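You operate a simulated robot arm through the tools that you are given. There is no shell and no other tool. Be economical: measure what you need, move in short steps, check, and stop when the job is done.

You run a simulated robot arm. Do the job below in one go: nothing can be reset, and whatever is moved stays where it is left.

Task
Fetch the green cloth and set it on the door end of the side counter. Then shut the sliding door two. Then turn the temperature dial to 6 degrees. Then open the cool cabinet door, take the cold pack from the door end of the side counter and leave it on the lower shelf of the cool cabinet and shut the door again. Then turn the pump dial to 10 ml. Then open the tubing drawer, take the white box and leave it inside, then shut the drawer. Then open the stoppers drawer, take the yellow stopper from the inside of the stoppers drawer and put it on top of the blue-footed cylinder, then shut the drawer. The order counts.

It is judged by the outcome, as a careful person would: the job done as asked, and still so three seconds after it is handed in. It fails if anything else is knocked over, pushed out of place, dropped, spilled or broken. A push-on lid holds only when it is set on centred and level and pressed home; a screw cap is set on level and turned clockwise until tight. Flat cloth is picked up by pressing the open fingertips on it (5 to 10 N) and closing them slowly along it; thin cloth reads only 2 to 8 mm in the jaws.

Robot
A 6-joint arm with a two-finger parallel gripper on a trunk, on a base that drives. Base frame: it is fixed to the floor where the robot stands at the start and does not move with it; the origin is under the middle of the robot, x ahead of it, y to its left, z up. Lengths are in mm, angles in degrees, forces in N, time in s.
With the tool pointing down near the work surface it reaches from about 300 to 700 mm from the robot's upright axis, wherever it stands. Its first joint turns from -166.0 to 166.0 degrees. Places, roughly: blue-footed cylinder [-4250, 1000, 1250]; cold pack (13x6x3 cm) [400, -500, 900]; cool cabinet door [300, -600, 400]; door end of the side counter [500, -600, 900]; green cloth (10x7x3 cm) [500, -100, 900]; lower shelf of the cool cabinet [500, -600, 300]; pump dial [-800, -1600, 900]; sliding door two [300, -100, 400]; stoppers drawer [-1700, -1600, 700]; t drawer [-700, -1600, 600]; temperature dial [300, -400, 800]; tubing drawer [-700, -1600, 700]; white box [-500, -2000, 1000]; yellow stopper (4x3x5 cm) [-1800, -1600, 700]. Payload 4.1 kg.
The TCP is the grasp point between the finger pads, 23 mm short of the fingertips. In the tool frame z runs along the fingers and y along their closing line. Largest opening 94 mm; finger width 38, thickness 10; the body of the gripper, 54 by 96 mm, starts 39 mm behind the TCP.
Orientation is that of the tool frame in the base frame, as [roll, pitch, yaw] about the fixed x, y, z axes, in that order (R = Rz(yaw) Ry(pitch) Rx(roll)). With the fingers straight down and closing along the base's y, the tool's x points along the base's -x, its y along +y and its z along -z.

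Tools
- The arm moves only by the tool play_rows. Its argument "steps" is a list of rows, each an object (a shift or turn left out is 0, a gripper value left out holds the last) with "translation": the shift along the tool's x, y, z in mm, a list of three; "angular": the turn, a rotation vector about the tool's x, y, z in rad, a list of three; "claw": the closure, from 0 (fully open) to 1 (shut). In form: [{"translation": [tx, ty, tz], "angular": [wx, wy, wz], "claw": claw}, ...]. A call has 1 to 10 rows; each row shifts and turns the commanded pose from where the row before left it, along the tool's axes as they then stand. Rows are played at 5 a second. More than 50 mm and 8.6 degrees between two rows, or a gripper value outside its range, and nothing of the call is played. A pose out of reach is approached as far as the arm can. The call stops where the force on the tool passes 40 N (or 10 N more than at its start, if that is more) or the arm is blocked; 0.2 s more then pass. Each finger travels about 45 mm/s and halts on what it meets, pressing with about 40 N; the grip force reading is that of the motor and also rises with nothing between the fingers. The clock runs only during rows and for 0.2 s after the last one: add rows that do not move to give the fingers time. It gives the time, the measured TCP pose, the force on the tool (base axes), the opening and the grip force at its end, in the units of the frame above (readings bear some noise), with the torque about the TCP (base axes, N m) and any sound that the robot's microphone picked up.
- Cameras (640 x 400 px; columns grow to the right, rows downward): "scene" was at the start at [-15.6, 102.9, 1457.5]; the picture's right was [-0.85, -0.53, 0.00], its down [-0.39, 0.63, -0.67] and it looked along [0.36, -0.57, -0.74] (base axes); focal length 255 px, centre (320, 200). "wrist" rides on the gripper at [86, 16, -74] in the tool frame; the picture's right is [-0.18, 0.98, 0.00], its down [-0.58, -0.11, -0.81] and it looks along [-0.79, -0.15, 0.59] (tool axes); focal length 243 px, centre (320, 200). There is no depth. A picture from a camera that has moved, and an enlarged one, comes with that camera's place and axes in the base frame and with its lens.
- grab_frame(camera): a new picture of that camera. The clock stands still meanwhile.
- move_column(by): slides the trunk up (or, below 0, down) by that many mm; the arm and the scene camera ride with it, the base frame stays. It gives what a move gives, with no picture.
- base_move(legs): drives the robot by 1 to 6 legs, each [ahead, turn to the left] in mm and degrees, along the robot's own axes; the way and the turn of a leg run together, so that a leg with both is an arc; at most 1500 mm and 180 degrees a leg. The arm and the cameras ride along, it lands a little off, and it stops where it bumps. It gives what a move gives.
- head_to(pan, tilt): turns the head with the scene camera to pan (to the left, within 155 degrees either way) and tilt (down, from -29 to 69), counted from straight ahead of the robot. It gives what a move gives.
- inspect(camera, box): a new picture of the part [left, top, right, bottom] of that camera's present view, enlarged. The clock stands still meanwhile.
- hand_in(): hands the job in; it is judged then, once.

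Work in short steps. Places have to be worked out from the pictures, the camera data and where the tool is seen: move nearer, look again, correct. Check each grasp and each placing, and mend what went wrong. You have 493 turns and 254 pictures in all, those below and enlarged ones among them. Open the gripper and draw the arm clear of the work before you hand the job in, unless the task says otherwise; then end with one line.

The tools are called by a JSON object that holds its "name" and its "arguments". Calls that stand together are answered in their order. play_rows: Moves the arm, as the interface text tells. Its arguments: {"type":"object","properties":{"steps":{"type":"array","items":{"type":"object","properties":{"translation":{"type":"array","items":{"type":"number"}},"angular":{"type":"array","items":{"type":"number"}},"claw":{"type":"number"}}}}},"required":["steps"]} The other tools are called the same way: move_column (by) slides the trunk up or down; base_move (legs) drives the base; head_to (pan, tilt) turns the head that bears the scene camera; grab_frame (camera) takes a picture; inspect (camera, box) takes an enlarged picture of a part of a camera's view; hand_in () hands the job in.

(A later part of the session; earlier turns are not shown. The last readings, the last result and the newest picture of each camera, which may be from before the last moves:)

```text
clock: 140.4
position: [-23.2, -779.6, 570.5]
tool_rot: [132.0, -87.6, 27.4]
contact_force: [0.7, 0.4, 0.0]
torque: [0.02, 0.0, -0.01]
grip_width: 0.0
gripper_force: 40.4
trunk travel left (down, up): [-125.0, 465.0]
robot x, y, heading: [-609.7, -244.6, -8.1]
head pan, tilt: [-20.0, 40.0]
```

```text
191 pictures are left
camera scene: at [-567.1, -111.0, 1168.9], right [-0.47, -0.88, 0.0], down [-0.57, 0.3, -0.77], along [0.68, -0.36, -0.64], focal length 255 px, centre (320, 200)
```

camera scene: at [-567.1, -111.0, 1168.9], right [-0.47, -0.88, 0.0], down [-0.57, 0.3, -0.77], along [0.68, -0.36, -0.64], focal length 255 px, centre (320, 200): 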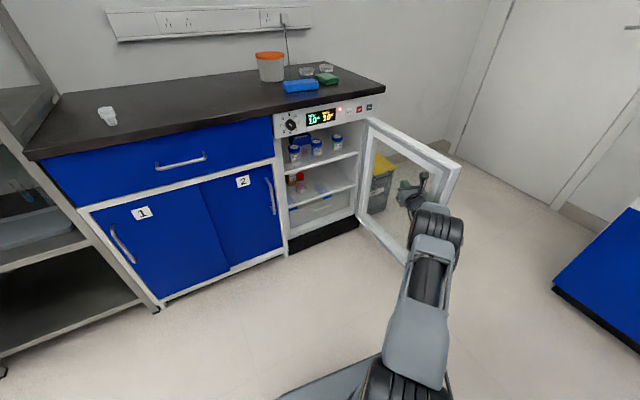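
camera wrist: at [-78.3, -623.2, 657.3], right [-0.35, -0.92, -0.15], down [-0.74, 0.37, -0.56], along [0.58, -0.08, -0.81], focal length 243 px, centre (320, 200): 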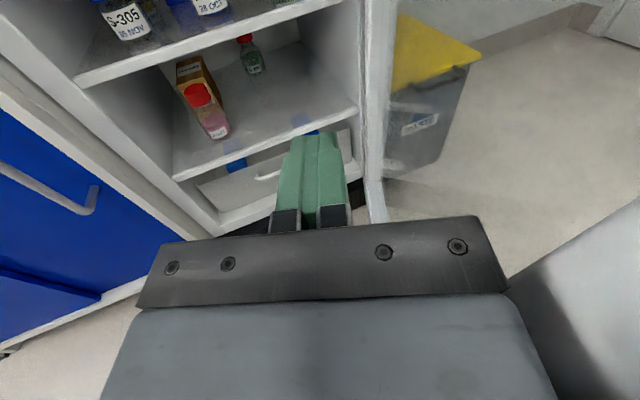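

Door is ~90° open. Nudge a bit more, then come out leftward and fetch the cold pack.

{"name": "play_rows", "arguments": {"steps": [{"translation": [0, 20, 0]}, {"translation": [0, 20, 0]}, {"translation": [0, 20, 0]}, {}, {"translation": [0, -40, 0]}, {"translation": [0, -40, -20]}, {"translation": [0, -40, -20]}, {"translation": [0, -40, -20]}]}}

{"name": "grab_frame", "arguments": {"camera": "scene"}}

```text
clock: 142.2
position: [-41.3, -662.6, 569.1]
tool_rot: [131.2, -87.7, 28.3]
contact_force: [-1.0, -0.5, -0.2]
torque: [-0.01, -0.07, 0.0]
grip_width: 0.0
gripper_force: 40.0
trunk travel left (down, up): [-125.0, 465.0]
robot x, y, heading: [-610.9, -242.6, -8.2]
head pan, tilt: [-20.0, 40.0]
```

```text
190 pictures are left
camera scene: at [-567.2, -111.4, 1169.0], right [-0.47, -0.88, 0.0], down [-0.57, 0.3, -0.77], along [0.68, -0.36, -0.64], focal length 255 px, centre (320, 200)
```

scene: 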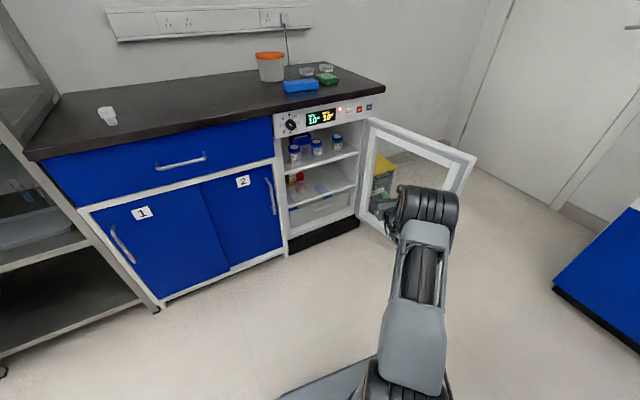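

Door is past 90°. Now raise the trunk so the arm clears everything, then drive to a place from which I can grip the pack's door-side end with the tool pointing left.

{"name": "move_column", "arguments": {"by": 460}}

{"name": "base_move", "arguments": {"legs": [[0, -34], [370, 0], [0, 42]]}}

{"name": "grab_frame", "arguments": {"camera": "wrist"}}

{"name": "grab_frame", "arguments": {"camera": "scene"}}

```text
refused: 460 is not a number from -400 to 400
```

```text
clock: 146.8
position: [-69.6, -1144.7, 569.7]
tool_rot: [132.9, -87.7, -4.8]
contact_force: [0.4, -0.3, -0.1]
torque: [-0.01, -0.01, -0.01]
grip_width: 0.0
gripper_force: 39.9
trunk travel left (down, up): [-125.0, 465.0]
robot x, y, heading: [-335.9, -493.0, -39.1]
head pan, tilt: [-20.0, 40.0]
stopped in leg 3: the robot was blocked; the commanded pose is now the measured one
```

```text
189 pictures are left
camera wrist: at [-124.8, -1094.4, 658.3], right [-0.78, -0.61, -0.15], down [-0.43, 0.7, -0.56], along [0.45, -0.37, -0.81], focal length 243 px, centre (320, 200)
```

wrist: 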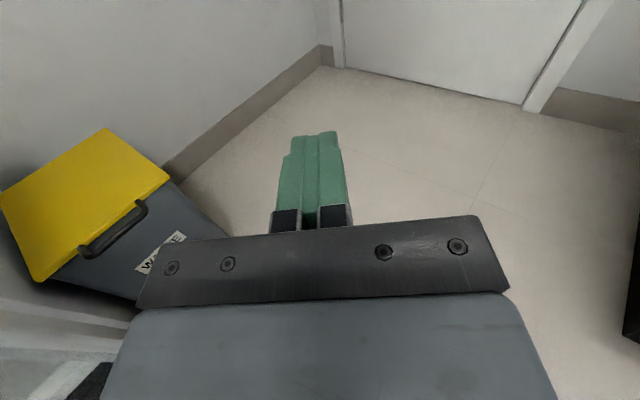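

```text
188 pictures are left
camera scene: at [-233.3, -397.2, 1169.1], right [-0.86, -0.52, 0.0], down [-0.33, 0.55, -0.77], along [0.4, -0.66, -0.64], focal length 255 px, centre (320, 200)
```

scene: 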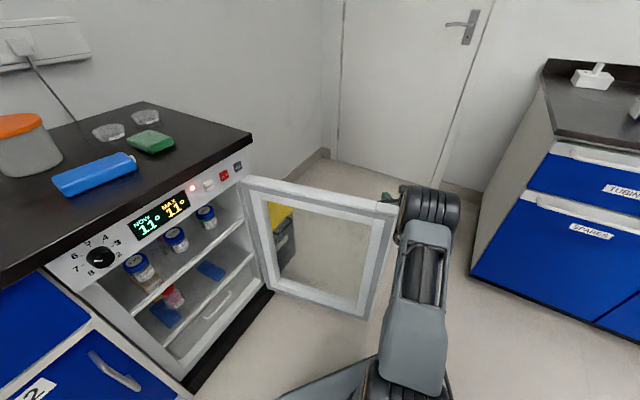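

The column move was refused (max 400) and the arm swept outside the door and touched it; the door itself is still open. Turn back right a little, raise the trunk, and check the dial.

{"name": "base_move", "arguments": {"legs": [[0, -5]]}}

{"name": "move_column", "arguments": {"by": 400}}

{"name": "inspect", "arguments": {"camera": "scene", "box": [0, 60, 280, 380]}}

```text
clock: 147.7
position: [-124.8, -1164.1, 569.5]
tool_rot: [132.9, -87.6, -9.7]
contact_force: [0.1, 0.3, 0.7]
torque: [-0.03, 0.0, 0.0]
grip_width: 0.0
gripper_force: 40.0
trunk travel left (down, up): [-125.0, 465.0]
robot x, y, heading: [-335.1, -492.1, -43.9]
head pan, tilt: [-20.0, 40.0]
```

```text
clock: 151.5
position: [-125.0, -1164.0, 969.3]
tool_rot: [132.8, -87.6, -9.6]
contact_force: [0.0, -0.6, -0.9]
torque: [0.0, 0.0, -0.01]
grip_width: 0.0
gripper_force: 40.1
trunk travel left (down, up): [-525.0, 65.0]
robot x, y, heading: [-339.3, -495.7, -43.7]
head pan, tilt: [-20.0, 40.0]
```

```text
1.25 times, centred on (140, 220) of scene
camera zoom: at [-224.6, -406.0, 1568.9], right [-0.9, -0.44, 0.0], down [-0.28, 0.58, -0.77], along [0.34, -0.69, -0.64], focal length 318 px, centre (545, 175)
```

zoom: 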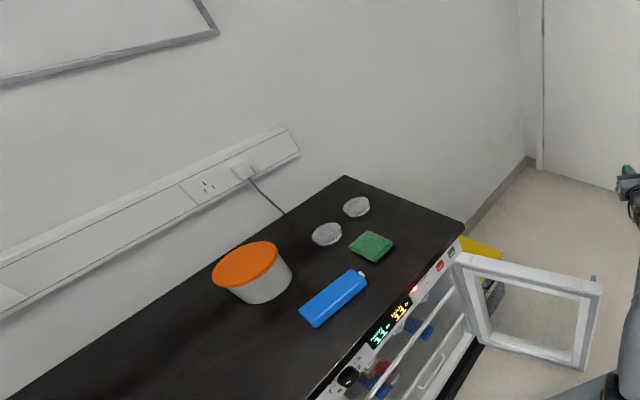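

Raise the remaining 60 mm and turn left to heading 0.

{"name": "move_column", "arguments": {"by": 60}}

{"name": "base_move", "arguments": {"legs": [[0, 44]]}}

{"name": "head_to", "arguments": {"pan": -20, "tilt": 55}}

{"name": "grab_frame", "arguments": {"camera": "scene"}}

```text
clock: 152.5
position: [-125.3, -1164.0, 1028.3]
tool_rot: [133.1, -87.6, -9.8]
contact_force: [0.7, 0.3, -0.3]
torque: [0.03, 0.03, -0.01]
grip_width: 0.0
gripper_force: 40.5
trunk travel left (down, up): [-585.0, 5.0]
robot x, y, heading: [-335.6, -488.9, -43.7]
head pan, tilt: [-20.0, 40.0]
```

```text
clock: 154.9
position: [281.0, -830.4, 1030.2]
tool_rot: [132.7, -87.6, 34.2]
contact_force: [0.4, 0.6, -0.4]
torque: [0.02, 0.0, -0.02]
grip_width: 0.2
gripper_force: 39.8
trunk travel left (down, up): [-585.0, 5.0]
robot x, y, heading: [-335.7, -492.1, 0.1]
head pan, tilt: [-20.0, 40.0]
```

```text
clock: 155.7
position: [280.2, -831.6, 1029.2]
tool_rot: [132.9, -87.6, 34.0]
contact_force: [0.2, 0.5, -0.3]
torque: [0.03, 0.01, -0.02]
grip_width: 0.0
gripper_force: 39.8
trunk travel left (down, up): [-585.0, 5.0]
robot x, y, heading: [-335.2, -493.9, -0.0]
head pan, tilt: [-20.0, 55.0]
```

```text
186 pictures are left
camera scene: at [-326.1, -349.8, 1608.3], right [-0.34, -0.94, 0.0], down [-0.77, 0.28, -0.57], along [0.54, -0.2, -0.82], focal length 255 px, centre (320, 200)
```

scene: 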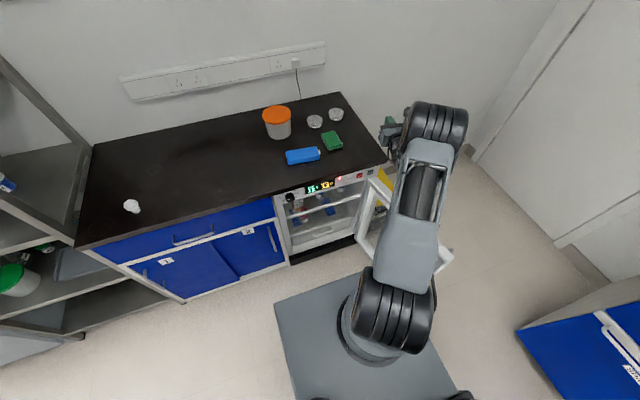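

Pack axis runs from (386,-479) to (364,-605): ~80° azimuth. I drive 60 mm nearer, then swing the tool to point left in the air.

{"name": "base_move", "arguments": {"legs": [[60, 0]]}}

{"name": "play_rows", "arguments": {"steps": [{"angular": [0.149, 0, 0]}, {"angular": [0.149, 0, 0]}, {"angular": [0.149, 0, 0]}, {"angular": [0.149, 0, 0]}, {"angular": [0.149, 0, 0]}]}}

```text
clock: 156.7
position: [343.0, -830.6, 1027.8]
tool_rot: [133.5, -87.6, 33.5]
contact_force: [0.3, 0.1, -0.4]
torque: [0.01, 0.01, -0.03]
grip_width: 0.1
gripper_force: 39.8
trunk travel left (down, up): [-585.0, 5.0]
robot x, y, heading: [-277.5, -492.2, -0.2]
head pan, tilt: [-20.0, 55.0]
```

```text
clock: 157.9
position: [341.0, -831.3, 1028.7]
tool_rot: [176.9, -87.6, 32.9]
contact_force: [0.1, 0.5, 0.1]
torque: [-0.02, 0.0, 0.0]
grip_width: 0.3
gripper_force: 40.0
trunk travel left (down, up): [-585.0, 5.0]
robot x, y, heading: [-276.2, -492.8, -0.2]
head pan, tilt: [-20.0, 55.0]
```

{"name": "play_rows", "arguments": {"steps": [{"translation": [0, -39, 22.5]}, {"translation": [0, -39, 22.5]}, {"translation": [0, -39, 22.5]}, {"translation": [0, -39, 22.5]}, {"translation": [0, -39, 22.5]}, {"angular": [0.149, 0, 0], "claw": 0.0}, {"angular": [0.149, 0, 0]}, {"angular": [0.149, 0, 0]}, {"angular": [0.149, 0, 0]}, {"angular": [0.149, 0, 0]}]}}

{"name": "play_rows", "arguments": {"steps": [{"angular": [0.13, 0, 0]}, {"angular": [0, -0.131, 0]}, {"angular": [0, -0.131, 0]}, {"angular": [0, -0.131, 0]}, {"angular": [0, -0.131, 0]}, {"angular": [0, -0.131, 0]}, {"angular": [0, -0.131, 0]}]}}

{"name": "grab_frame", "arguments": {"camera": "wrist"}}

```text
clock: 160.1
position: [344.6, -605.8, 1023.5]
tool_rot: [-141.2, -87.6, 33.7]
contact_force: [0.1, -0.2, 0.4]
torque: [0.0, 0.01, -0.02]
grip_width: 94.3
gripper_force: 0.0
trunk travel left (down, up): [-585.0, 5.0]
robot x, y, heading: [-276.3, -491.7, -0.2]
head pan, tilt: [-20.0, 55.0]
```

```text
clock: 161.7
position: [343.5, -606.5, 1024.1]
tool_rot: [-177.7, -43.1, 78.1]
contact_force: [-0.8, 0.1, 0.3]
torque: [0.01, -0.03, -0.01]
grip_width: 93.7
gripper_force: 0.0
trunk travel left (down, up): [-585.0, 5.0]
robot x, y, heading: [-276.8, -491.3, 0.1]
head pan, tilt: [-20.0, 55.0]
```

```text
185 pictures are left
camera wrist: at [364.5, -597.3, 1136.9], right [0.94, -0.31, -0.15], down [-0.28, -0.94, 0.19], along [-0.2, -0.14, -0.97], focal length 243 px, centre (320, 200)
```

wrist: 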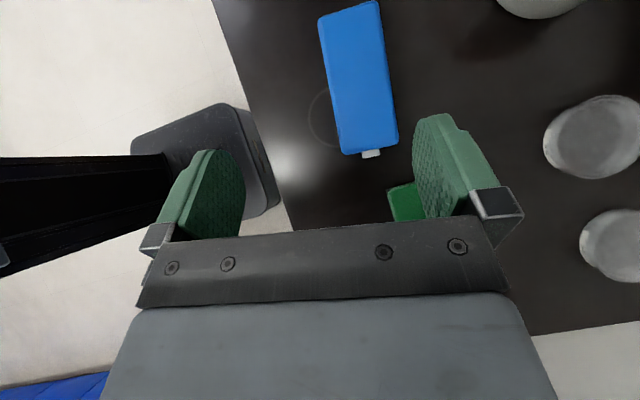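

Pack top corners computed: axis azimuth ≈84°, near end mid (378,-598). Align yaw and go above the grip point.

{"name": "play_rows", "arguments": {"steps": [{"angular": [0.065, 0, -0.07]}, {"translation": [-12, 16.4, 39]}, {"translation": [-12, 16.4, 39]}, {}]}}

{"name": "grab_frame", "arguments": {"camera": "wrist"}}

```text
clock: 162.7
position: [374.2, -572.3, 950.2]
tool_rot: [-177.7, -43.4, 83.6]
contact_force: [-0.3, -0.5, -0.3]
torque: [-0.02, 0.01, 0.01]
grip_width: 94.0
gripper_force: 0.1
trunk travel left (down, up): [-585.0, 5.0]
robot x, y, heading: [-274.5, -493.3, -0.1]
head pan, tilt: [-20.0, 55.0]
```

```text
184 pictures are left
camera wrist: at [394.6, -561.9, 1064.2], right [0.96, -0.21, -0.15], down [-0.18, -0.96, 0.19], along [-0.19, -0.15, -0.97], focal length 243 px, centre (320, 200)
```

wrist: 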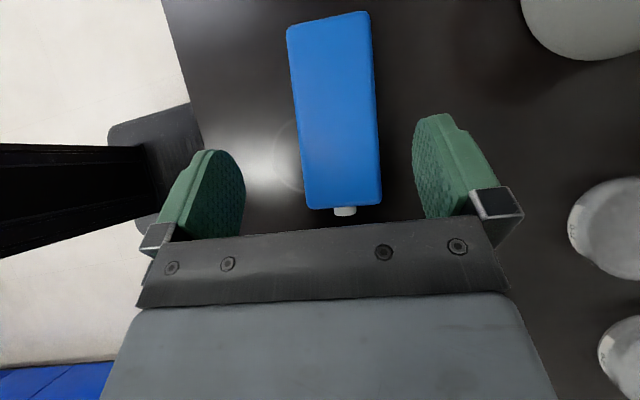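

Positions confirmed (pack top ≈885). Descend to TCP z≈890, slight alignment fix, then close.

{"name": "play_rows", "arguments": {"steps": [{"translation": [-10, 2, 10], "angular": [-0.022, 0, -0.02]}, {"translation": [-16, 2, 17]}, {"translation": [-14, 0, 15]}, {}]}}

{"name": "grab_frame", "arguments": {"camera": "wrist"}}

```text
clock: 163.7
position: [381.0, -573.3, 892.6]
tool_rot: [179.9, -43.5, 85.3]
contact_force: [1.0, 0.5, 0.1]
torque: [0.0, 0.04, -0.05]
grip_width: 94.1
gripper_force: 0.0
trunk travel left (down, up): [-585.0, 5.0]
robot x, y, heading: [-278.5, -491.6, 0.0]
head pan, tilt: [-20.0, 55.0]
```

```text
183 pictures are left
camera wrist: at [397.3, -562.8, 1006.8], right [0.97, -0.22, -0.13], down [-0.19, -0.96, 0.19], along [-0.16, -0.16, -0.97], focal length 243 px, centre (320, 200)
```

wrist: 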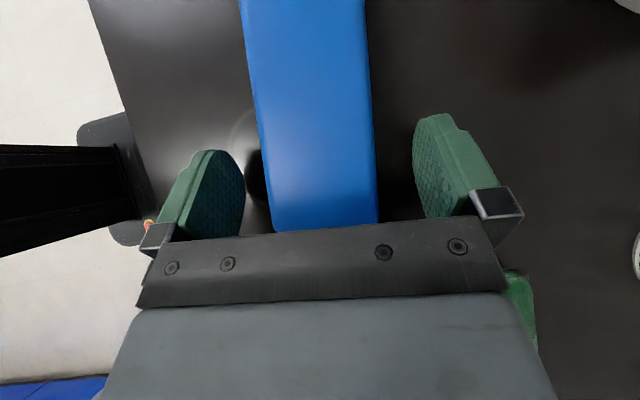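

Straddling the pack. Close.

{"name": "play_rows", "arguments": {"steps": [{"claw": 0.3}, {"claw": 0.45}, {"claw": 0.6}, {"claw": 0.7}, {}, {}]}}

```text
clock: 165.1
position: [379.8, -573.2, 893.5]
tool_rot: [179.9, -43.3, 85.3]
contact_force: [-0.7, 0.5, 1.4]
torque: [0.0, 0.06, -0.04]
grip_width: 57.5
gripper_force: 40.2
trunk travel left (down, up): [-585.0, 5.0]
robot x, y, heading: [-280.5, -491.4, 0.1]
head pan, tilt: [-20.0, 55.0]
```

Gripped (57.5 mm). Lift straight up.

{"name": "play_rows", "arguments": {"steps": [{"translation": [14, 0, -15]}, {"translation": [28, 0, -30]}, {"translation": [28, 0, -30]}, {"translation": [28, 0, -30]}]}}

{"name": "grab_frame", "arguments": {"camera": "wrist"}}

```text
clock: 166.1
position: [379.5, -573.9, 1033.7]
tool_rot: [180.0, -43.3, 85.2]
contact_force: [0.9, -0.4, -1.6]
torque: [-0.09, 0.04, 0.01]
grip_width: 57.4
gripper_force: 40.2
trunk travel left (down, up): [-585.0, 5.0]
robot x, y, heading: [-274.4, -493.0, -0.1]
head pan, tilt: [-20.0, 55.0]
```

```text
182 pictures are left
camera wrist: at [396.6, -563.4, 1147.6], right [0.97, -0.22, -0.13], down [-0.19, -0.96, 0.19], along [-0.16, -0.16, -0.97], focal length 243 px, centre (320, 200)
```

wrist: 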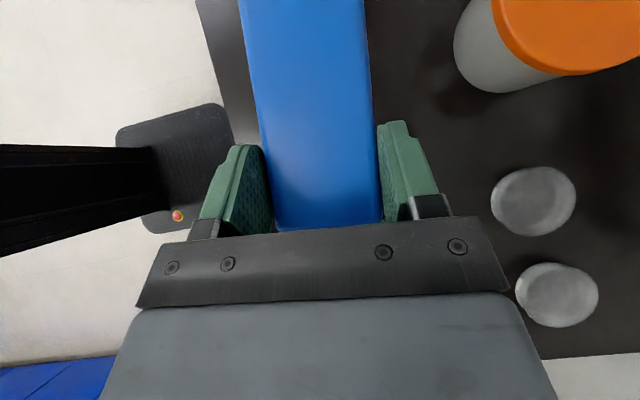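

Pack is level in the grip. Back off and shift left with the arm high, then turn the tool to point at the cabinet.

{"name": "base_move", "arguments": {"legs": [[-200, 0], [0, -90], [-110, 0], [0, 90]]}}

{"name": "play_rows", "arguments": {"steps": [{"angular": [-0.096, 0, 0.102]}, {"angular": [-0.096, 0, 0.102]}, {"angular": [-0.096, 0, 0.102]}, {"angular": [-0.096, 0, 0.102]}, {"angular": [-0.096, 0, 0.102]}, {"angular": [-0.096, 0, 0.102]}, {"angular": [-0.096, 0, 0.102]}]}}

```text
clock: 176.2
position: [180.9, -454.8, 1034.7]
tool_rot: [179.9, -43.4, 85.8]
contact_force: [0.8, 0.6, -1.8]
torque: [-0.01, 0.01, 0.03]
grip_width: 57.7
gripper_force: 40.0
trunk travel left (down, up): [-585.0, 5.0]
robot x, y, heading: [-472.8, -379.5, 0.5]
head pan, tilt: [-20.0, 55.0]
```

```text
clock: 177.8
position: [180.6, -456.3, 1033.0]
tool_rot: [-179.9, -43.4, 29.4]
contact_force: [0.1, 0.6, -1.8]
torque: [-0.04, 0.09, -0.01]
grip_width: 57.6
gripper_force: 39.8
trunk travel left (down, up): [-585.0, 5.0]
robot x, y, heading: [-478.3, -381.8, 0.8]
head pan, tilt: [-20.0, 55.0]
```

{"name": "play_rows", "arguments": {"steps": [{"translation": [-23, 25, -21.5]}, {"translation": [-23, 25, -21.5]}, {"translation": [-23, 25, -21.5]}, {"translation": [-23, 25, -21.5]}, {"angular": [-0.096, 0, 0.102]}, {"angular": [-0.096, 0, 0.102]}, {"angular": [-0.096, 0, 0.102]}, {"angular": [-0.06, 0, 0.064]}]}}

{"name": "move_column", "arguments": {"by": -400}}

{"name": "head_to", "arguments": {"pan": -15, "tilt": 35}}

{"name": "grab_frame", "arguments": {"camera": "scene"}}

{"name": "grab_frame", "arguments": {"camera": "wrist"}}

```text
clock: 179.6
position: [122.3, -606.1, 1033.0]
tool_rot: [-179.8, -43.2, 0.2]
contact_force: [-0.1, -0.1, -1.6]
torque: [-0.01, 0.05, 0.01]
grip_width: 57.4
gripper_force: 40.1
trunk travel left (down, up): [-585.0, 5.0]
robot x, y, heading: [-474.5, -382.1, 0.6]
head pan, tilt: [-20.0, 55.0]
```

```text
clock: 183.5
position: [122.4, -605.7, 632.7]
tool_rot: [-179.7, -43.3, 0.4]
contact_force: [-0.8, 1.3, -1.8]
torque: [0.01, 0.06, -0.03]
grip_width: 57.4
gripper_force: 40.0
trunk travel left (down, up): [-185.0, 405.0]
robot x, y, heading: [-476.8, -381.2, 0.7]
head pan, tilt: [-20.0, 55.0]
```

```text
clock: 184.3
position: [121.5, -603.7, 632.1]
tool_rot: [-179.8, -43.3, 0.4]
contact_force: [0.1, 0.4, -1.0]
torque: [0.02, 0.12, 0.0]
grip_width: 57.7
gripper_force: 40.0
trunk travel left (down, up): [-185.0, 405.0]
robot x, y, heading: [-471.2, -380.0, 0.6]
head pan, tilt: [-15.0, 35.0]
```

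```text
181 pictures are left
camera scene: at [-448.3, -236.2, 1236.4], right [-0.25, -0.97, 0.0], down [-0.56, 0.14, -0.82], along [0.79, -0.2, -0.57], focal length 255 px, centre (320, 200)
```

scene: 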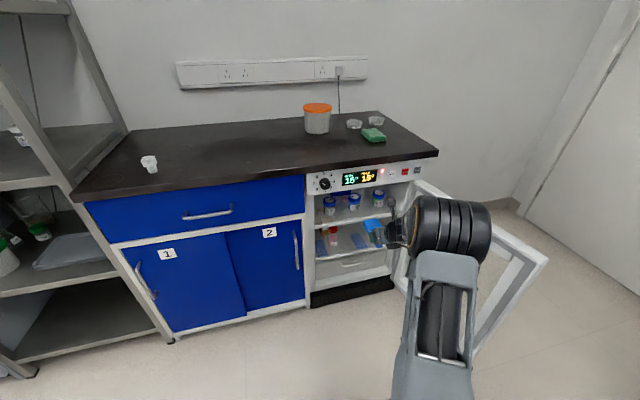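

```text
180 pictures are left
camera wrist: at [133.9, -621.0, 746.1], right [-0.12, -0.98, -0.13], down [-0.98, 0.1, 0.19], along [-0.17, 0.15, -0.97], focal length 243 px, centre (320, 200)
```

wrist: 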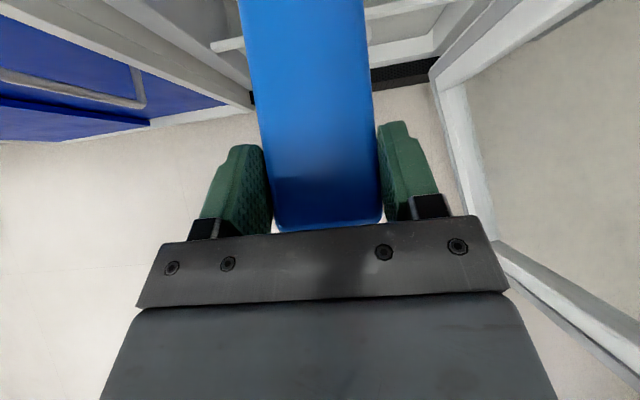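

{"name": "inspect", "arguments": {"camera": "scene", "box": [295, 155, 455, 315]}}

```text
2.50 times, centred on (375, 235) of scene
camera zoom: at [-448.3, -236.2, 1236.4], right [-0.25, -0.97, 0.0], down [-0.56, 0.14, -0.82], along [0.79, -0.2, -0.57], focal length 637 px, centre (182, 112)
```

zoom: 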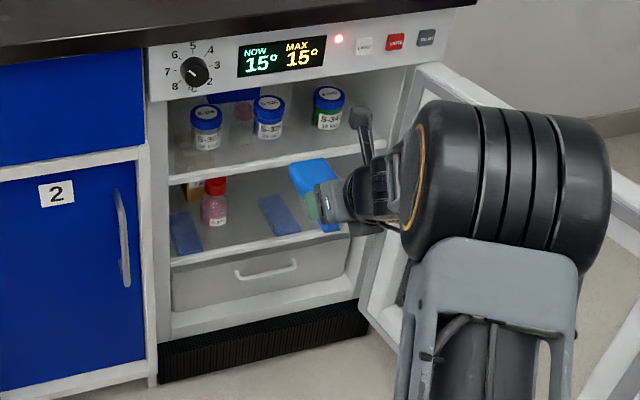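

Lower the trunk further for a flatter view of the lower shelf and to bring the pack to its height.

{"name": "move_column", "arguments": {"by": -180}}

{"name": "inspect", "arguments": {"camera": "scene", "box": [295, 100, 475, 280]}}

```text
clock: 186.3
position: [121.5, -605.4, 452.8]
tool_rot: [-179.8, -43.3, 0.4]
contact_force: [0.2, 0.0, -2.4]
torque: [0.04, 0.06, -0.01]
grip_width: 57.5
gripper_force: 40.0
trunk travel left (down, up): [-5.0, 585.0]
robot x, y, heading: [-478.3, -382.8, 0.3]
head pan, tilt: [-15.0, 35.0]
```

```text
2.22 times, centred on (385, 190) of scene
camera zoom: at [-448.3, -236.2, 1056.5], right [-0.25, -0.97, 0.0], down [-0.56, 0.14, -0.82], along [0.79, -0.2, -0.57], focal length 566 px, centre (176, 222)
```

zoom: 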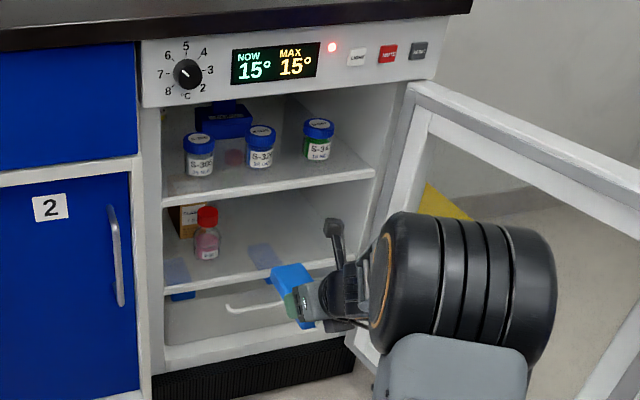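

Shelf analysis: lower shelf top ≈327, front edge x≈345, upper shelf ≈520; the dark-blue things lie below the glass. I'll lay the pack at y≈-640. Drive in 80 mm and lower.

{"name": "base_move", "arguments": {"legs": [[80, 0]]}}

{"name": "play_rows", "arguments": {"steps": [{"translation": [-17, 12, 18]}, {"translation": [-17, 12, 18]}, {"translation": [-16, 11, 17]}, {}]}}

{"name": "inspect", "arguments": {"camera": "scene", "box": [295, 100, 475, 280]}}

{"name": "grab_frame", "arguments": {"camera": "wrist"}}

```text
clock: 187.4
position: [201.7, -604.0, 451.4]
tool_rot: [-179.9, -43.4, 0.5]
contact_force: [0.0, -0.3, -1.6]
torque: [0.0, 0.09, 0.03]
grip_width: 57.4
gripper_force: 40.3
trunk travel left (down, up): [-5.0, 585.0]
robot x, y, heading: [-390.6, -380.0, 0.5]
head pan, tilt: [-15.0, 35.0]
```

```text
clock: 188.4
position: [203.9, -640.2, 380.5]
tool_rot: [-179.8, -43.4, 0.4]
contact_force: [0.4, 0.3, -1.4]
torque: [0.0, 0.03, 0.03]
grip_width: 57.7
gripper_force: 39.5
trunk travel left (down, up): [-5.0, 585.0]
robot x, y, heading: [-391.4, -379.3, 0.4]
head pan, tilt: [-15.0, 35.0]
```

```text
2.22 times, centred on (385, 190) of scene
camera zoom: at [-368.0, -235.4, 1056.5], right [-0.25, -0.97, 0.0], down [-0.56, 0.14, -0.82], along [0.79, -0.2, -0.57], focal length 566 px, centre (176, 222)
```

zoom: 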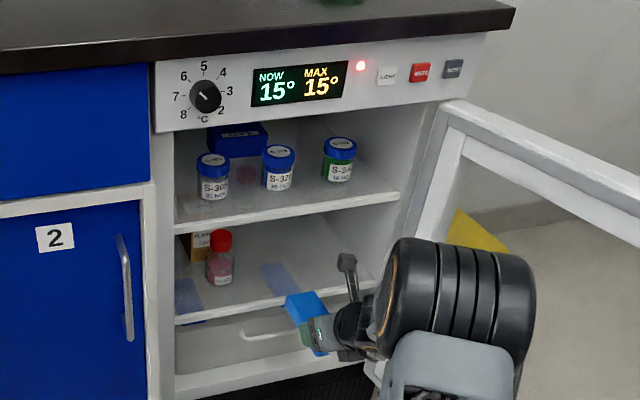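

```text
176 pictures are left
camera wrist: at [215.7, -656.2, 493.0], right [-0.12, -0.98, -0.13], down [-0.98, 0.1, 0.19], along [-0.17, 0.15, -0.97], focal length 243 px, centre (320, 200)
```

wrist: 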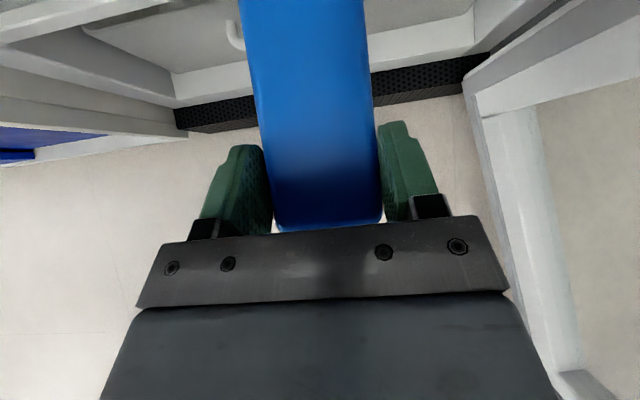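

Advance forward 85 mm over the shelf.

{"name": "play_rows", "arguments": {"steps": [{"translation": [16, 0, 15]}, {"translation": [16, 0, 15]}, {"translation": [16, 0, 15]}, {"translation": [16, 0, 15]}, {}]}}

{"name": "inspect", "arguments": {"camera": "scene", "box": [335, 170, 445, 280]}}

{"name": "grab_frame", "arguments": {"camera": "wrist"}}

```text
clock: 189.6
position: [290.7, -637.6, 378.6]
tool_rot: [-179.8, -43.3, 0.4]
contact_force: [-1.1, 0.8, -2.3]
torque: [0.01, 0.07, 0.0]
grip_width: 57.5
gripper_force: 39.9
trunk travel left (down, up): [-5.0, 585.0]
robot x, y, heading: [-393.0, -379.9, 0.6]
head pan, tilt: [-15.0, 35.0]
```

```text
3.64 times, centred on (390, 225) of scene
camera zoom: at [-367.9, -235.4, 1056.5], right [-0.25, -0.97, 0.0], down [-0.56, 0.14, -0.82], along [0.79, -0.2, -0.57], focal length 926 px, centre (66, 109)
```

zoom: 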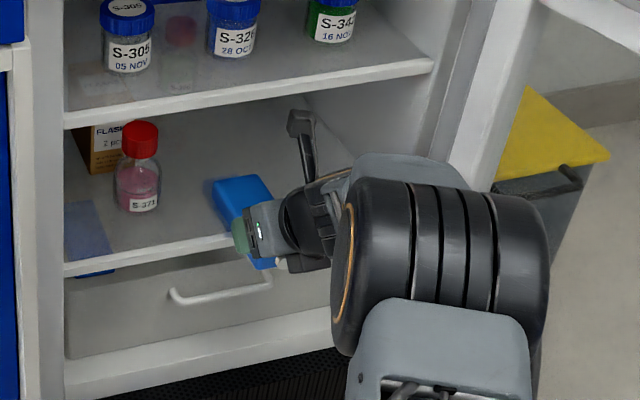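

```text
174 pictures are left
camera wrist: at [302.5, -653.3, 492.4], right [-0.12, -0.98, -0.13], down [-0.98, 0.1, 0.19], along [-0.17, 0.15, -0.97], focal length 243 px, centre (320, 200)
```

wrist: 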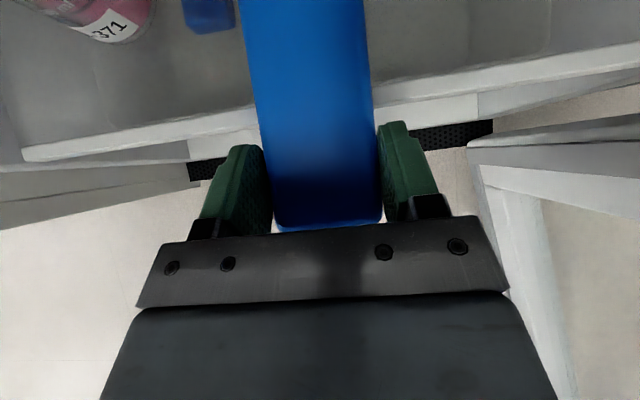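

Front edge at x≈335. Lower 9 mm, go forward 42 mm more, then lower until touching.

{"name": "play_rows", "arguments": {"steps": [{"translation": [-6, 0, 7]}, {"translation": [15, 0, 14.5]}, {"translation": [15, 0, 14.5]}, {}, {"translation": [-2, 0, 2]}, {"translation": [-2, 0, 2]}, {}]}}

{"name": "inspect", "arguments": {"camera": "scene", "box": [335, 170, 445, 280]}}

```text
clock: 191.2
position: [333.7, -638.9, 372.8]
tool_rot: [179.9, -44.0, 0.5]
contact_force: [-10.5, 2.7, 37.6]
torque: [0.07, 0.4, -0.17]
grip_width: 57.7
gripper_force: 39.7
trunk travel left (down, up): [-5.0, 585.0]
robot x, y, heading: [-393.7, -380.1, 0.6]
head pan, tilt: [-15.0, 35.0]
```

```text
3.64 times, centred on (390, 225) of scene
camera zoom: at [-371.3, -234.2, 1056.6], right [-0.25, -0.97, 0.0], down [-0.55, 0.14, -0.82], along [0.8, -0.2, -0.57], focal length 926 px, centre (66, 109)
```

zoom: 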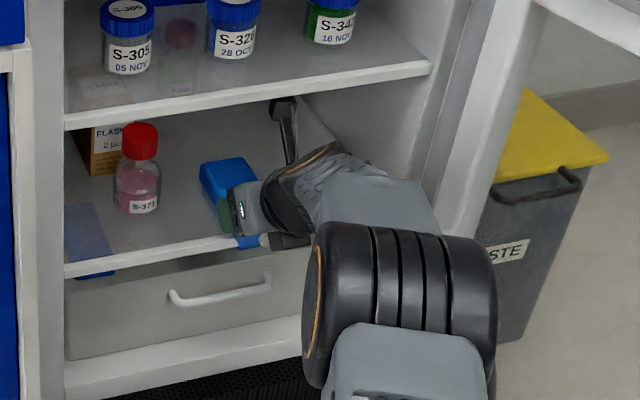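

Contact (38 N): pack rests on the shelf. Ease, then release.

{"name": "play_rows", "arguments": {"steps": [{"translation": [3, 0, -3]}, {"claw": 0.35}, {"claw": 0.15}, {"claw": 0.15}, {}]}}

{"name": "grab_frame", "arguments": {"camera": "wrist"}}

```text
clock: 192.4
position: [332.6, -638.3, 368.9]
tool_rot: [-179.9, -43.4, 0.4]
contact_force: [0.5, 16.9, 16.9]
torque: [-0.16, -0.08, 0.09]
grip_width: 72.7
gripper_force: 0.0
trunk travel left (down, up): [-5.0, 585.0]
robot x, y, heading: [-396.1, -381.5, 0.7]
head pan, tilt: [-15.0, 35.0]
```

```text
172 pictures are left
camera wrist: at [343.8, -653.8, 483.5], right [-0.12, -0.98, -0.13], down [-0.98, 0.1, 0.19], along [-0.17, 0.15, -0.97], focal length 243 px, centre (320, 200)
```

wrist: 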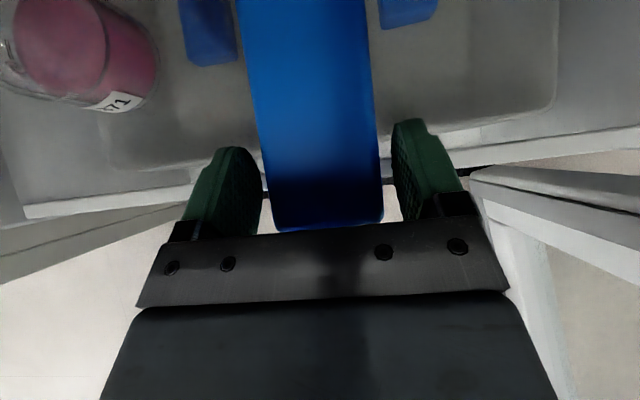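

Fingers open; raise 4 mm and withdraw straight back.

{"name": "play_rows", "arguments": {"steps": [{"translation": [3, 0, -3]}, {"claw": 0.1}, {}, {"translation": [-14, 0, -13]}, {"translation": [-15, 0, -14]}, {"translation": [-15, 0, -14]}, {"translation": [-15, 0, -14]}, {"translation": [-15, 0, -14]}]}}

{"name": "grab_frame", "arguments": {"camera": "wrist"}}

{"name": "inspect", "arguments": {"camera": "scene", "box": [335, 170, 445, 280]}}

```text
clock: 194.2
position: [231.9, -637.0, 373.5]
tool_rot: [-179.8, -43.3, 0.4]
contact_force: [0.2, -0.5, -0.4]
torque: [0.02, 0.01, -0.01]
grip_width: 84.8
gripper_force: 0.2
trunk travel left (down, up): [-5.0, 585.0]
robot x, y, heading: [-391.6, -378.4, 0.8]
head pan, tilt: [-15.0, 35.0]
```

```text
171 pictures are left
camera wrist: at [242.8, -653.6, 486.8], right [-0.12, -0.98, -0.13], down [-0.98, 0.1, 0.19], along [-0.17, 0.15, -0.97], focal length 243 px, centre (320, 200)
```

wrist: 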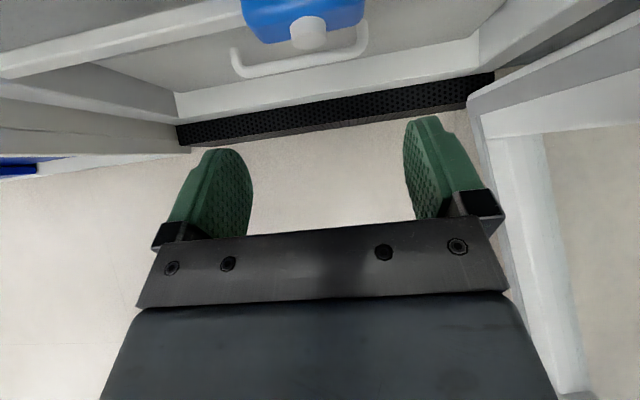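

```text
3.64 times, centred on (390, 225) of scene
camera zoom: at [-368.0, -235.2, 1056.5], right [-0.25, -0.97, 0.0], down [-0.56, 0.14, -0.82], along [0.79, -0.2, -0.57], focal length 926 px, centre (66, 109)
```

zoom: 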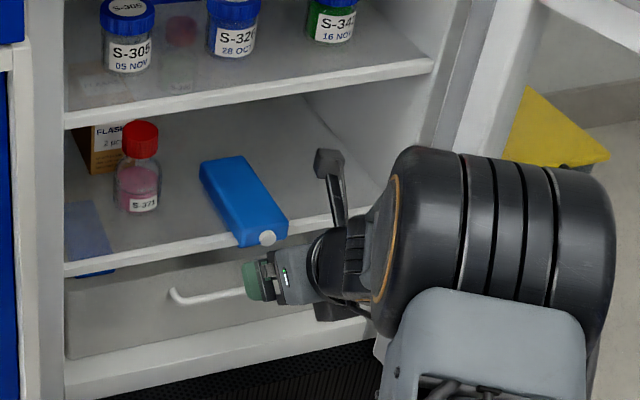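

The pack overhangs ~25 mm; I'll level the tool a bit, close the fingers and push it fully onto the shelf.

{"name": "play_rows", "arguments": {"steps": [{"angular": [0, 0.13, 0], "claw": 1.0}, {"angular": [0, 0.13, 0]}, {"angular": [0, 0.13, 0]}, {"angular": [0, 0.13, 0]}, {}, {}]}}

{"name": "grab_frame", "arguments": {"camera": "wrist"}}

```text
clock: 195.6
position: [231.9, -638.7, 372.1]
tool_rot: [-179.5, -73.1, -0.2]
contact_force: [-0.3, 0.8, 0.8]
torque: [0.04, -0.02, 0.03]
grip_width: 0.0
gripper_force: 40.4
trunk travel left (down, up): [-5.0, 585.0]
robot x, y, heading: [-392.8, -380.9, 0.6]
head pan, tilt: [-15.0, 35.0]
```

```text
169 pictures are left
camera wrist: at [185.3, -654.7, 477.1], right [-0.04, -0.98, -0.18], down [-0.94, 0.1, -0.32], along [0.34, 0.15, -0.93], focal length 243 px, centre (320, 200)
```

wrist: 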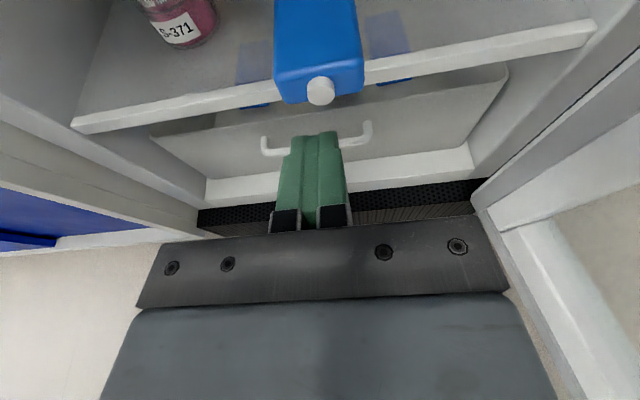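

Aligned with the cap. Push forward about 100 mm total in steps.

{"name": "play_rows", "arguments": {"steps": [{"translation": [1, 0, 20]}, {"translation": [6, 0, 19]}, {"translation": [4.5, 0, 14]}, {"translation": [4.5, 0, 14]}, {"translation": [4.5, 0, 14]}, {"translation": [4.5, 0, 14]}, {}]}}

{"name": "grab_frame", "arguments": {"camera": "wrist"}}

```text
clock: 197.2
position: [330.6, -638.7, 368.5]
tool_rot: [-179.4, -73.1, -0.1]
contact_force: [0.1, 0.6, 1.0]
torque: [-0.01, -0.01, 0.0]
grip_width: 0.0
gripper_force: 39.8
trunk travel left (down, up): [-5.0, 585.0]
robot x, y, heading: [-399.2, -376.7, 0.7]
head pan, tilt: [-15.0, 35.0]
```

```text
168 pictures are left
camera wrist: at [283.4, -653.7, 473.0], right [-0.04, -0.98, -0.18], down [-0.94, 0.1, -0.32], along [0.33, 0.15, -0.93], focal length 243 px, centre (320, 200)
```

wrist: 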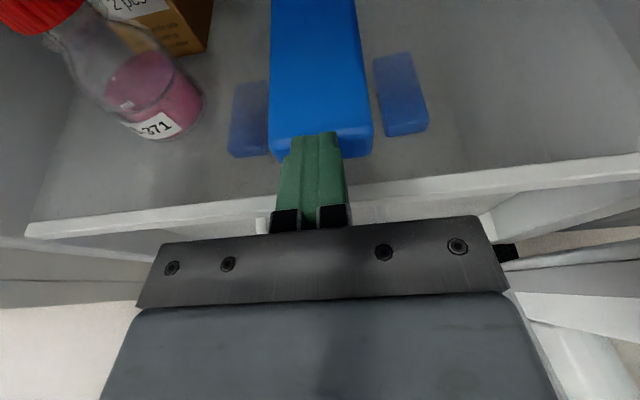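

Pack fully on the shelf. Withdraw, back the base out and around, to shut the door from its outer side.

{"name": "play_rows", "arguments": {"steps": [{"translation": [-10, 0, -36]}, {"translation": [-10, 0, -36]}, {"translation": [-10, 0, -36]}, {"translation": [-10, 0, -36]}]}}

{"name": "base_move", "arguments": {"legs": [[-200, 0], [0, 25], [-260, 0], [0, -25]]}}

{"name": "grab_frame", "arguments": {"camera": "scene"}}

```text
clock: 198.2
position: [178.0, -638.7, 372.7]
tool_rot: [-179.5, -73.1, 0.2]
contact_force: [0.3, -0.2, -0.1]
torque: [0.01, -0.02, -0.02]
grip_width: 0.0
gripper_force: 40.4
trunk travel left (down, up): [-5.0, 585.0]
robot x, y, heading: [-393.2, -379.8, 0.6]
head pan, tilt: [-15.0, 35.0]
```

```text
clock: 203.8
position: [-261.7, -755.2, 372.8]
tool_rot: [-179.4, -73.2, -0.6]
contact_force: [0.8, -0.9, -0.2]
torque: [-0.02, 0.02, 0.0]
grip_width: 0.0
gripper_force: 40.3
trunk travel left (down, up): [-5.0, 585.0]
robot x, y, heading: [-832.8, -490.0, 0.1]
head pan, tilt: [-15.0, 35.0]
```

```text
167 pictures are left
camera scene: at [-803.3, -347.2, 1056.5], right [-0.26, -0.97, 0.0], down [-0.55, 0.15, -0.82], along [0.79, -0.21, -0.57], focal length 255 px, centre (320, 200)
```

scene: 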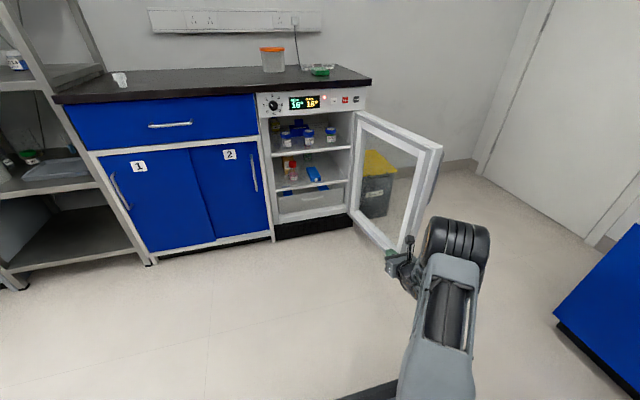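

Door edge is near (-215,-850). Go round: back 60, right to y≈-990, then forward 150.

{"name": "play_rows", "arguments": {"steps": [{"translation": [-9, 0, -29]}, {"translation": [-9, 0, -29]}, {"translation": [0, 47, 0]}, {"translation": [0, 47, 0]}, {"translation": [0, 47, 0]}, {"translation": [0, 47, 0]}, {"translation": [0, 47, 0]}]}}

{"name": "play_rows", "arguments": {"steps": [{"translation": [11, 0, 36]}, {"translation": [11, 0, 36]}, {"translation": [11, 0, 36]}, {"translation": [11, 0, 36]}]}}

{"name": "grab_frame", "arguments": {"camera": "wrist"}}

{"name": "grab_frame", "arguments": {"camera": "scene"}}

```text
clock: 205.4
position: [-323.3, -992.1, 371.4]
tool_rot: [-179.1, -73.1, -0.9]
contact_force: [-0.4, -0.2, 0.0]
torque: [-0.01, 0.01, 0.0]
grip_width: 0.0
gripper_force: 39.7
trunk travel left (down, up): [-5.0, 585.0]
robot x, y, heading: [-833.8, -492.6, -0.1]
head pan, tilt: [-15.0, 35.0]
```

```text
clock: 206.4
position: [-195.2, -980.3, 372.5]
tool_rot: [-179.2, -73.1, -0.9]
contact_force: [-0.2, 0.0, 0.1]
torque: [0.01, 0.0, -0.01]
grip_width: 0.1
gripper_force: 39.7
out of reach, approached as far as the arm can: row 4
trunk travel left (down, up): [-5.0, 585.0]
robot x, y, heading: [-829.2, -491.9, 0.1]
head pan, tilt: [-15.0, 35.0]
```

```text
166 pictures are left
camera wrist: at [-242.0, -996.3, 477.3], right [-0.06, -0.98, -0.18], down [-0.94, 0.11, -0.32], along [0.34, 0.15, -0.93], focal length 243 px, centre (320, 200)
```

wrist: 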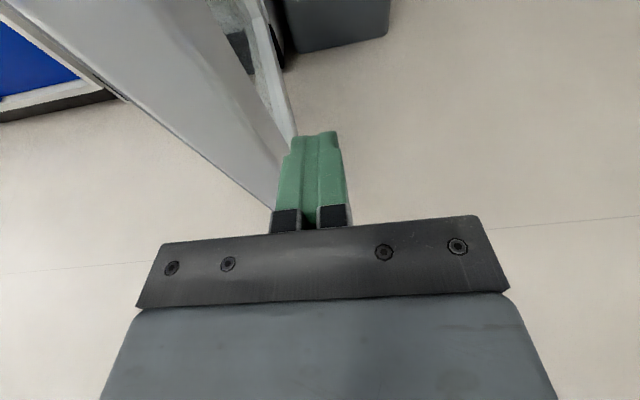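

```text
165 pictures are left
camera scene: at [-803.3, -347.2, 1056.5], right [-0.26, -0.97, 0.0], down [-0.55, 0.15, -0.82], along [0.79, -0.21, -0.57], focal length 255 px, centre (320, 200)
```

scene: 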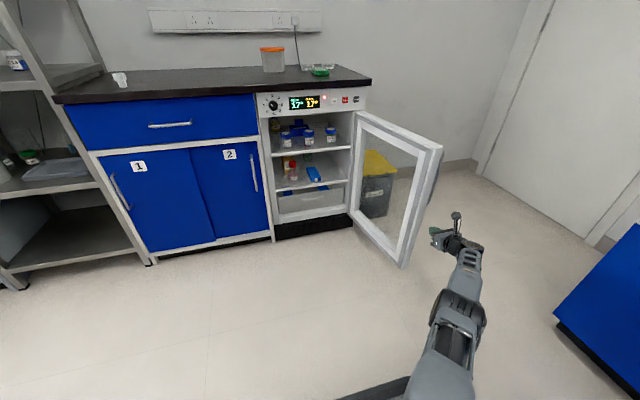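

Drive 110 mm ahead so the fingers overlap the door's outer face, then push left.

{"name": "base_move", "arguments": {"legs": [[110, 0]]}}

{"name": "play_rows", "arguments": {"steps": [{"translation": [0, -25, 0]}, {"translation": [0, -25, 0]}, {"translation": [0, -25, 0]}, {"translation": [0, -25, 0]}]}}

{"name": "grab_frame", "arguments": {"camera": "scene"}}

```text
clock: 207.5
position: [-128.5, -985.2, 370.1]
tool_rot: [-179.1, -73.0, -1.3]
contact_force: [-0.6, 0.8, 0.2]
torque: [-0.01, 0.04, 0.01]
grip_width: 0.0
gripper_force: 39.3
trunk travel left (down, up): [-5.0, 585.0]
robot x, y, heading: [-757.0, -491.4, -0.2]
head pan, tilt: [-15.0, 35.0]
stopped in leg 1: the force on the tool passed its limit at 96 N (the readings are from after the stop); the commanded pose is now the measured one
```

```text
clock: 208.0
position: [-134.3, -954.0, 368.8]
tool_rot: [-178.8, -72.8, -1.8]
contact_force: [-6.0, -0.8, 0.3]
torque: [0.06, -0.18, 0.3]
grip_width: 0.0
gripper_force: 40.0
trunk travel left (down, up): [-5.0, 585.0]
robot x, y, heading: [-756.8, -490.6, -0.2]
head pan, tilt: [-15.0, 35.0]
stopped in row 2: the force on the tool passed its limit at 45 N (the readings are from after the stop); the commanded pose is now the measured one
```

```text
164 pictures are left
camera scene: at [-729.5, -347.5, 1056.6], right [-0.27, -0.96, 0.0], down [-0.55, 0.15, -0.82], along [0.79, -0.22, -0.57], focal length 255 px, centre (320, 200)
```

scene: 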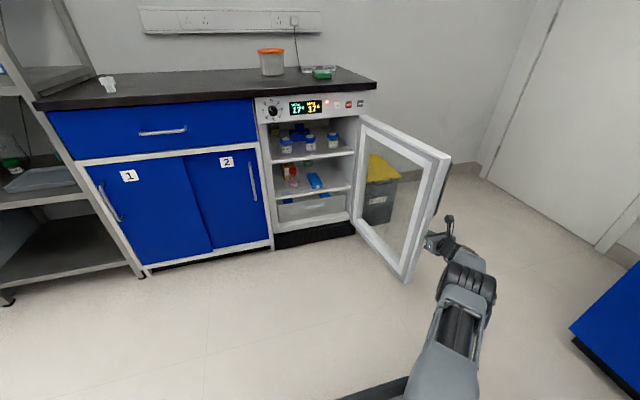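

{"name": "grab_frame", "arguments": {"camera": "wrist"}}

{"name": "inspect", "arguments": {"camera": "scene", "box": [340, 100, 520, 300]}}

```text
163 pictures are left
camera wrist: at [-180.1, -969.7, 474.2], right [-0.07, -0.98, -0.18], down [-0.94, 0.12, -0.32], along [0.33, 0.15, -0.93], focal length 243 px, centre (320, 200)
```

wrist: 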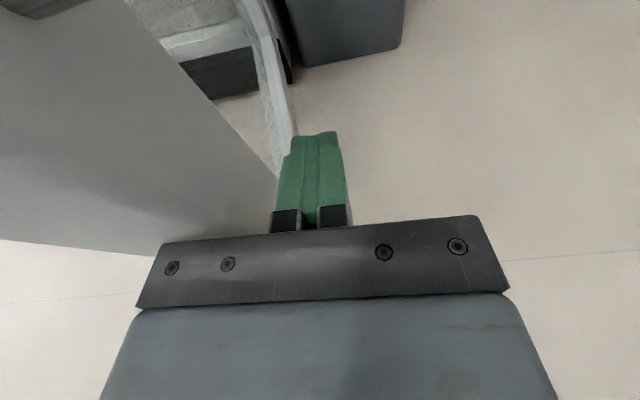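

```text
2.00 times, centred on (430, 200) of scene
camera zoom: at [-729.5, -347.5, 1056.6], right [-0.27, -0.96, 0.0], down [-0.55, 0.15, -0.82], along [0.79, -0.22, -0.57], focal length 509 px, centre (100, 200)
```

zoom: 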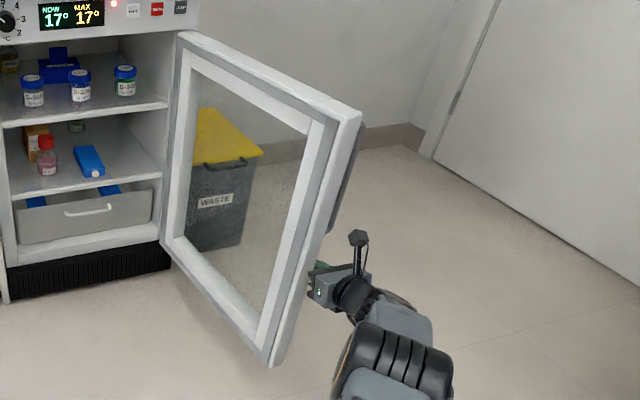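

The camera bracket hits the handle. I back right, raise 270 mm so the camera passes above the handle and the fingers push the bar itself.

{"name": "play_rows", "arguments": {"steps": [{"translation": [0, 30, 0]}, {}]}}

{"name": "move_column", "arguments": {"by": 275}}

{"name": "grab_frame", "arguments": {"camera": "wrist"}}

```text
clock: 208.6
position: [-135.7, -983.4, 368.7]
tool_rot: [-178.8, -72.8, -1.9]
contact_force: [0.7, 1.5, -0.2]
torque: [-0.02, 0.03, 0.0]
grip_width: 0.1
gripper_force: 39.7
trunk travel left (down, up): [-5.0, 585.0]
robot x, y, heading: [-755.3, -492.9, -0.3]
head pan, tilt: [-15.0, 35.0]
```

```text
clock: 209.8
position: [-138.1, -977.3, 441.1]
tool_rot: [-176.2, -71.2, -4.2]
contact_force: [3.4, 0.8, -11.4]
torque: [-0.15, 0.25, 0.06]
grip_width: 0.0
gripper_force: 40.1
trunk travel left (down, up): [-96.0, 494.0]
robot x, y, heading: [-760.3, -493.4, -0.4]
head pan, tilt: [-15.0, 35.0]
stopped: the force on the tool passed its limit at 54 N (the readings are from after the stop); the commanded pose is now the measured one
```

```text
161 pictures are left
camera wrist: at [-181.0, -996.1, 546.5], right [-0.07, -0.98, -0.2], down [-0.95, 0.13, -0.29], along [0.3, 0.17, -0.94], focal length 243 px, centre (320, 200)
```

wrist: 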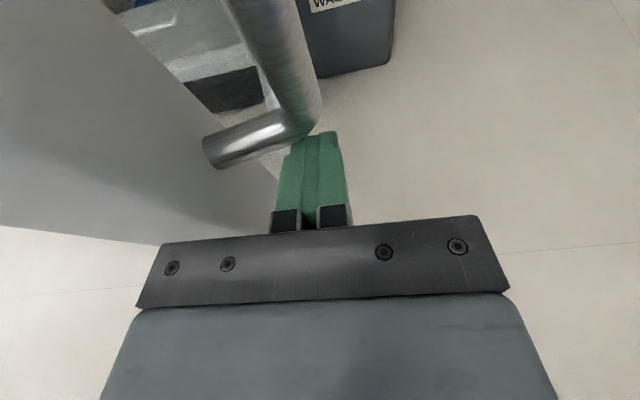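

The fingers were under the handle's lower end. Lower, move 45 mm right, then raise.

{"name": "play_rows", "arguments": {"steps": [{"translation": [-15, 0, 0]}, {"translation": [0, 25, 0]}, {"translation": [0, 25, 0]}, {}]}}

{"name": "move_column", "arguments": {"by": 215}}

{"name": "grab_frame", "arguments": {"camera": "wrist"}}

```text
clock: 210.8
position: [-159.6, -1003.3, 437.2]
tool_rot: [-176.9, -71.4, -3.7]
contact_force: [0.3, -0.5, -0.3]
torque: [0.03, 0.02, 0.0]
grip_width: 0.0
gripper_force: 39.8
out of reach, approached as far as the arm can: row 2, 3
trunk travel left (down, up): [-96.0, 494.0]
robot x, y, heading: [-756.1, -491.6, -0.5]
head pan, tilt: [-15.0, 35.0]
```

```text
clock: 213.1
position: [-161.0, -1003.0, 652.1]
tool_rot: [-176.9, -71.4, -3.8]
contact_force: [-0.1, 0.3, 0.0]
torque: [0.01, 0.0, 0.01]
grip_width: 0.0
gripper_force: 40.5
trunk travel left (down, up): [-311.0, 279.0]
robot x, y, heading: [-759.8, -491.0, -0.4]
head pan, tilt: [-15.0, 35.0]
```

```text
160 pictures are left
camera wrist: at [-203.8, -1019.6, 757.2], right [-0.07, -0.98, -0.19], down [-0.95, 0.13, -0.29], along [0.31, 0.16, -0.94], focal length 243 px, centre (320, 200)
```

wrist: 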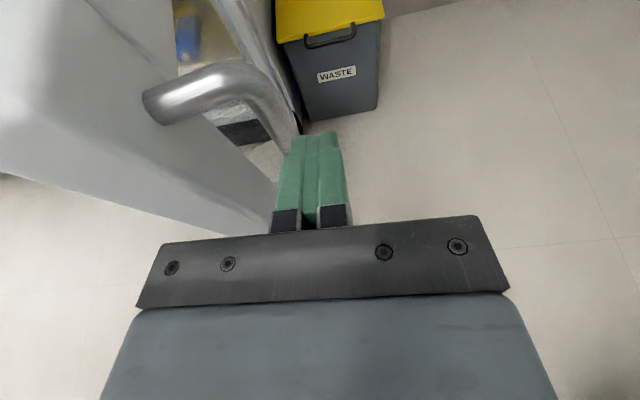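

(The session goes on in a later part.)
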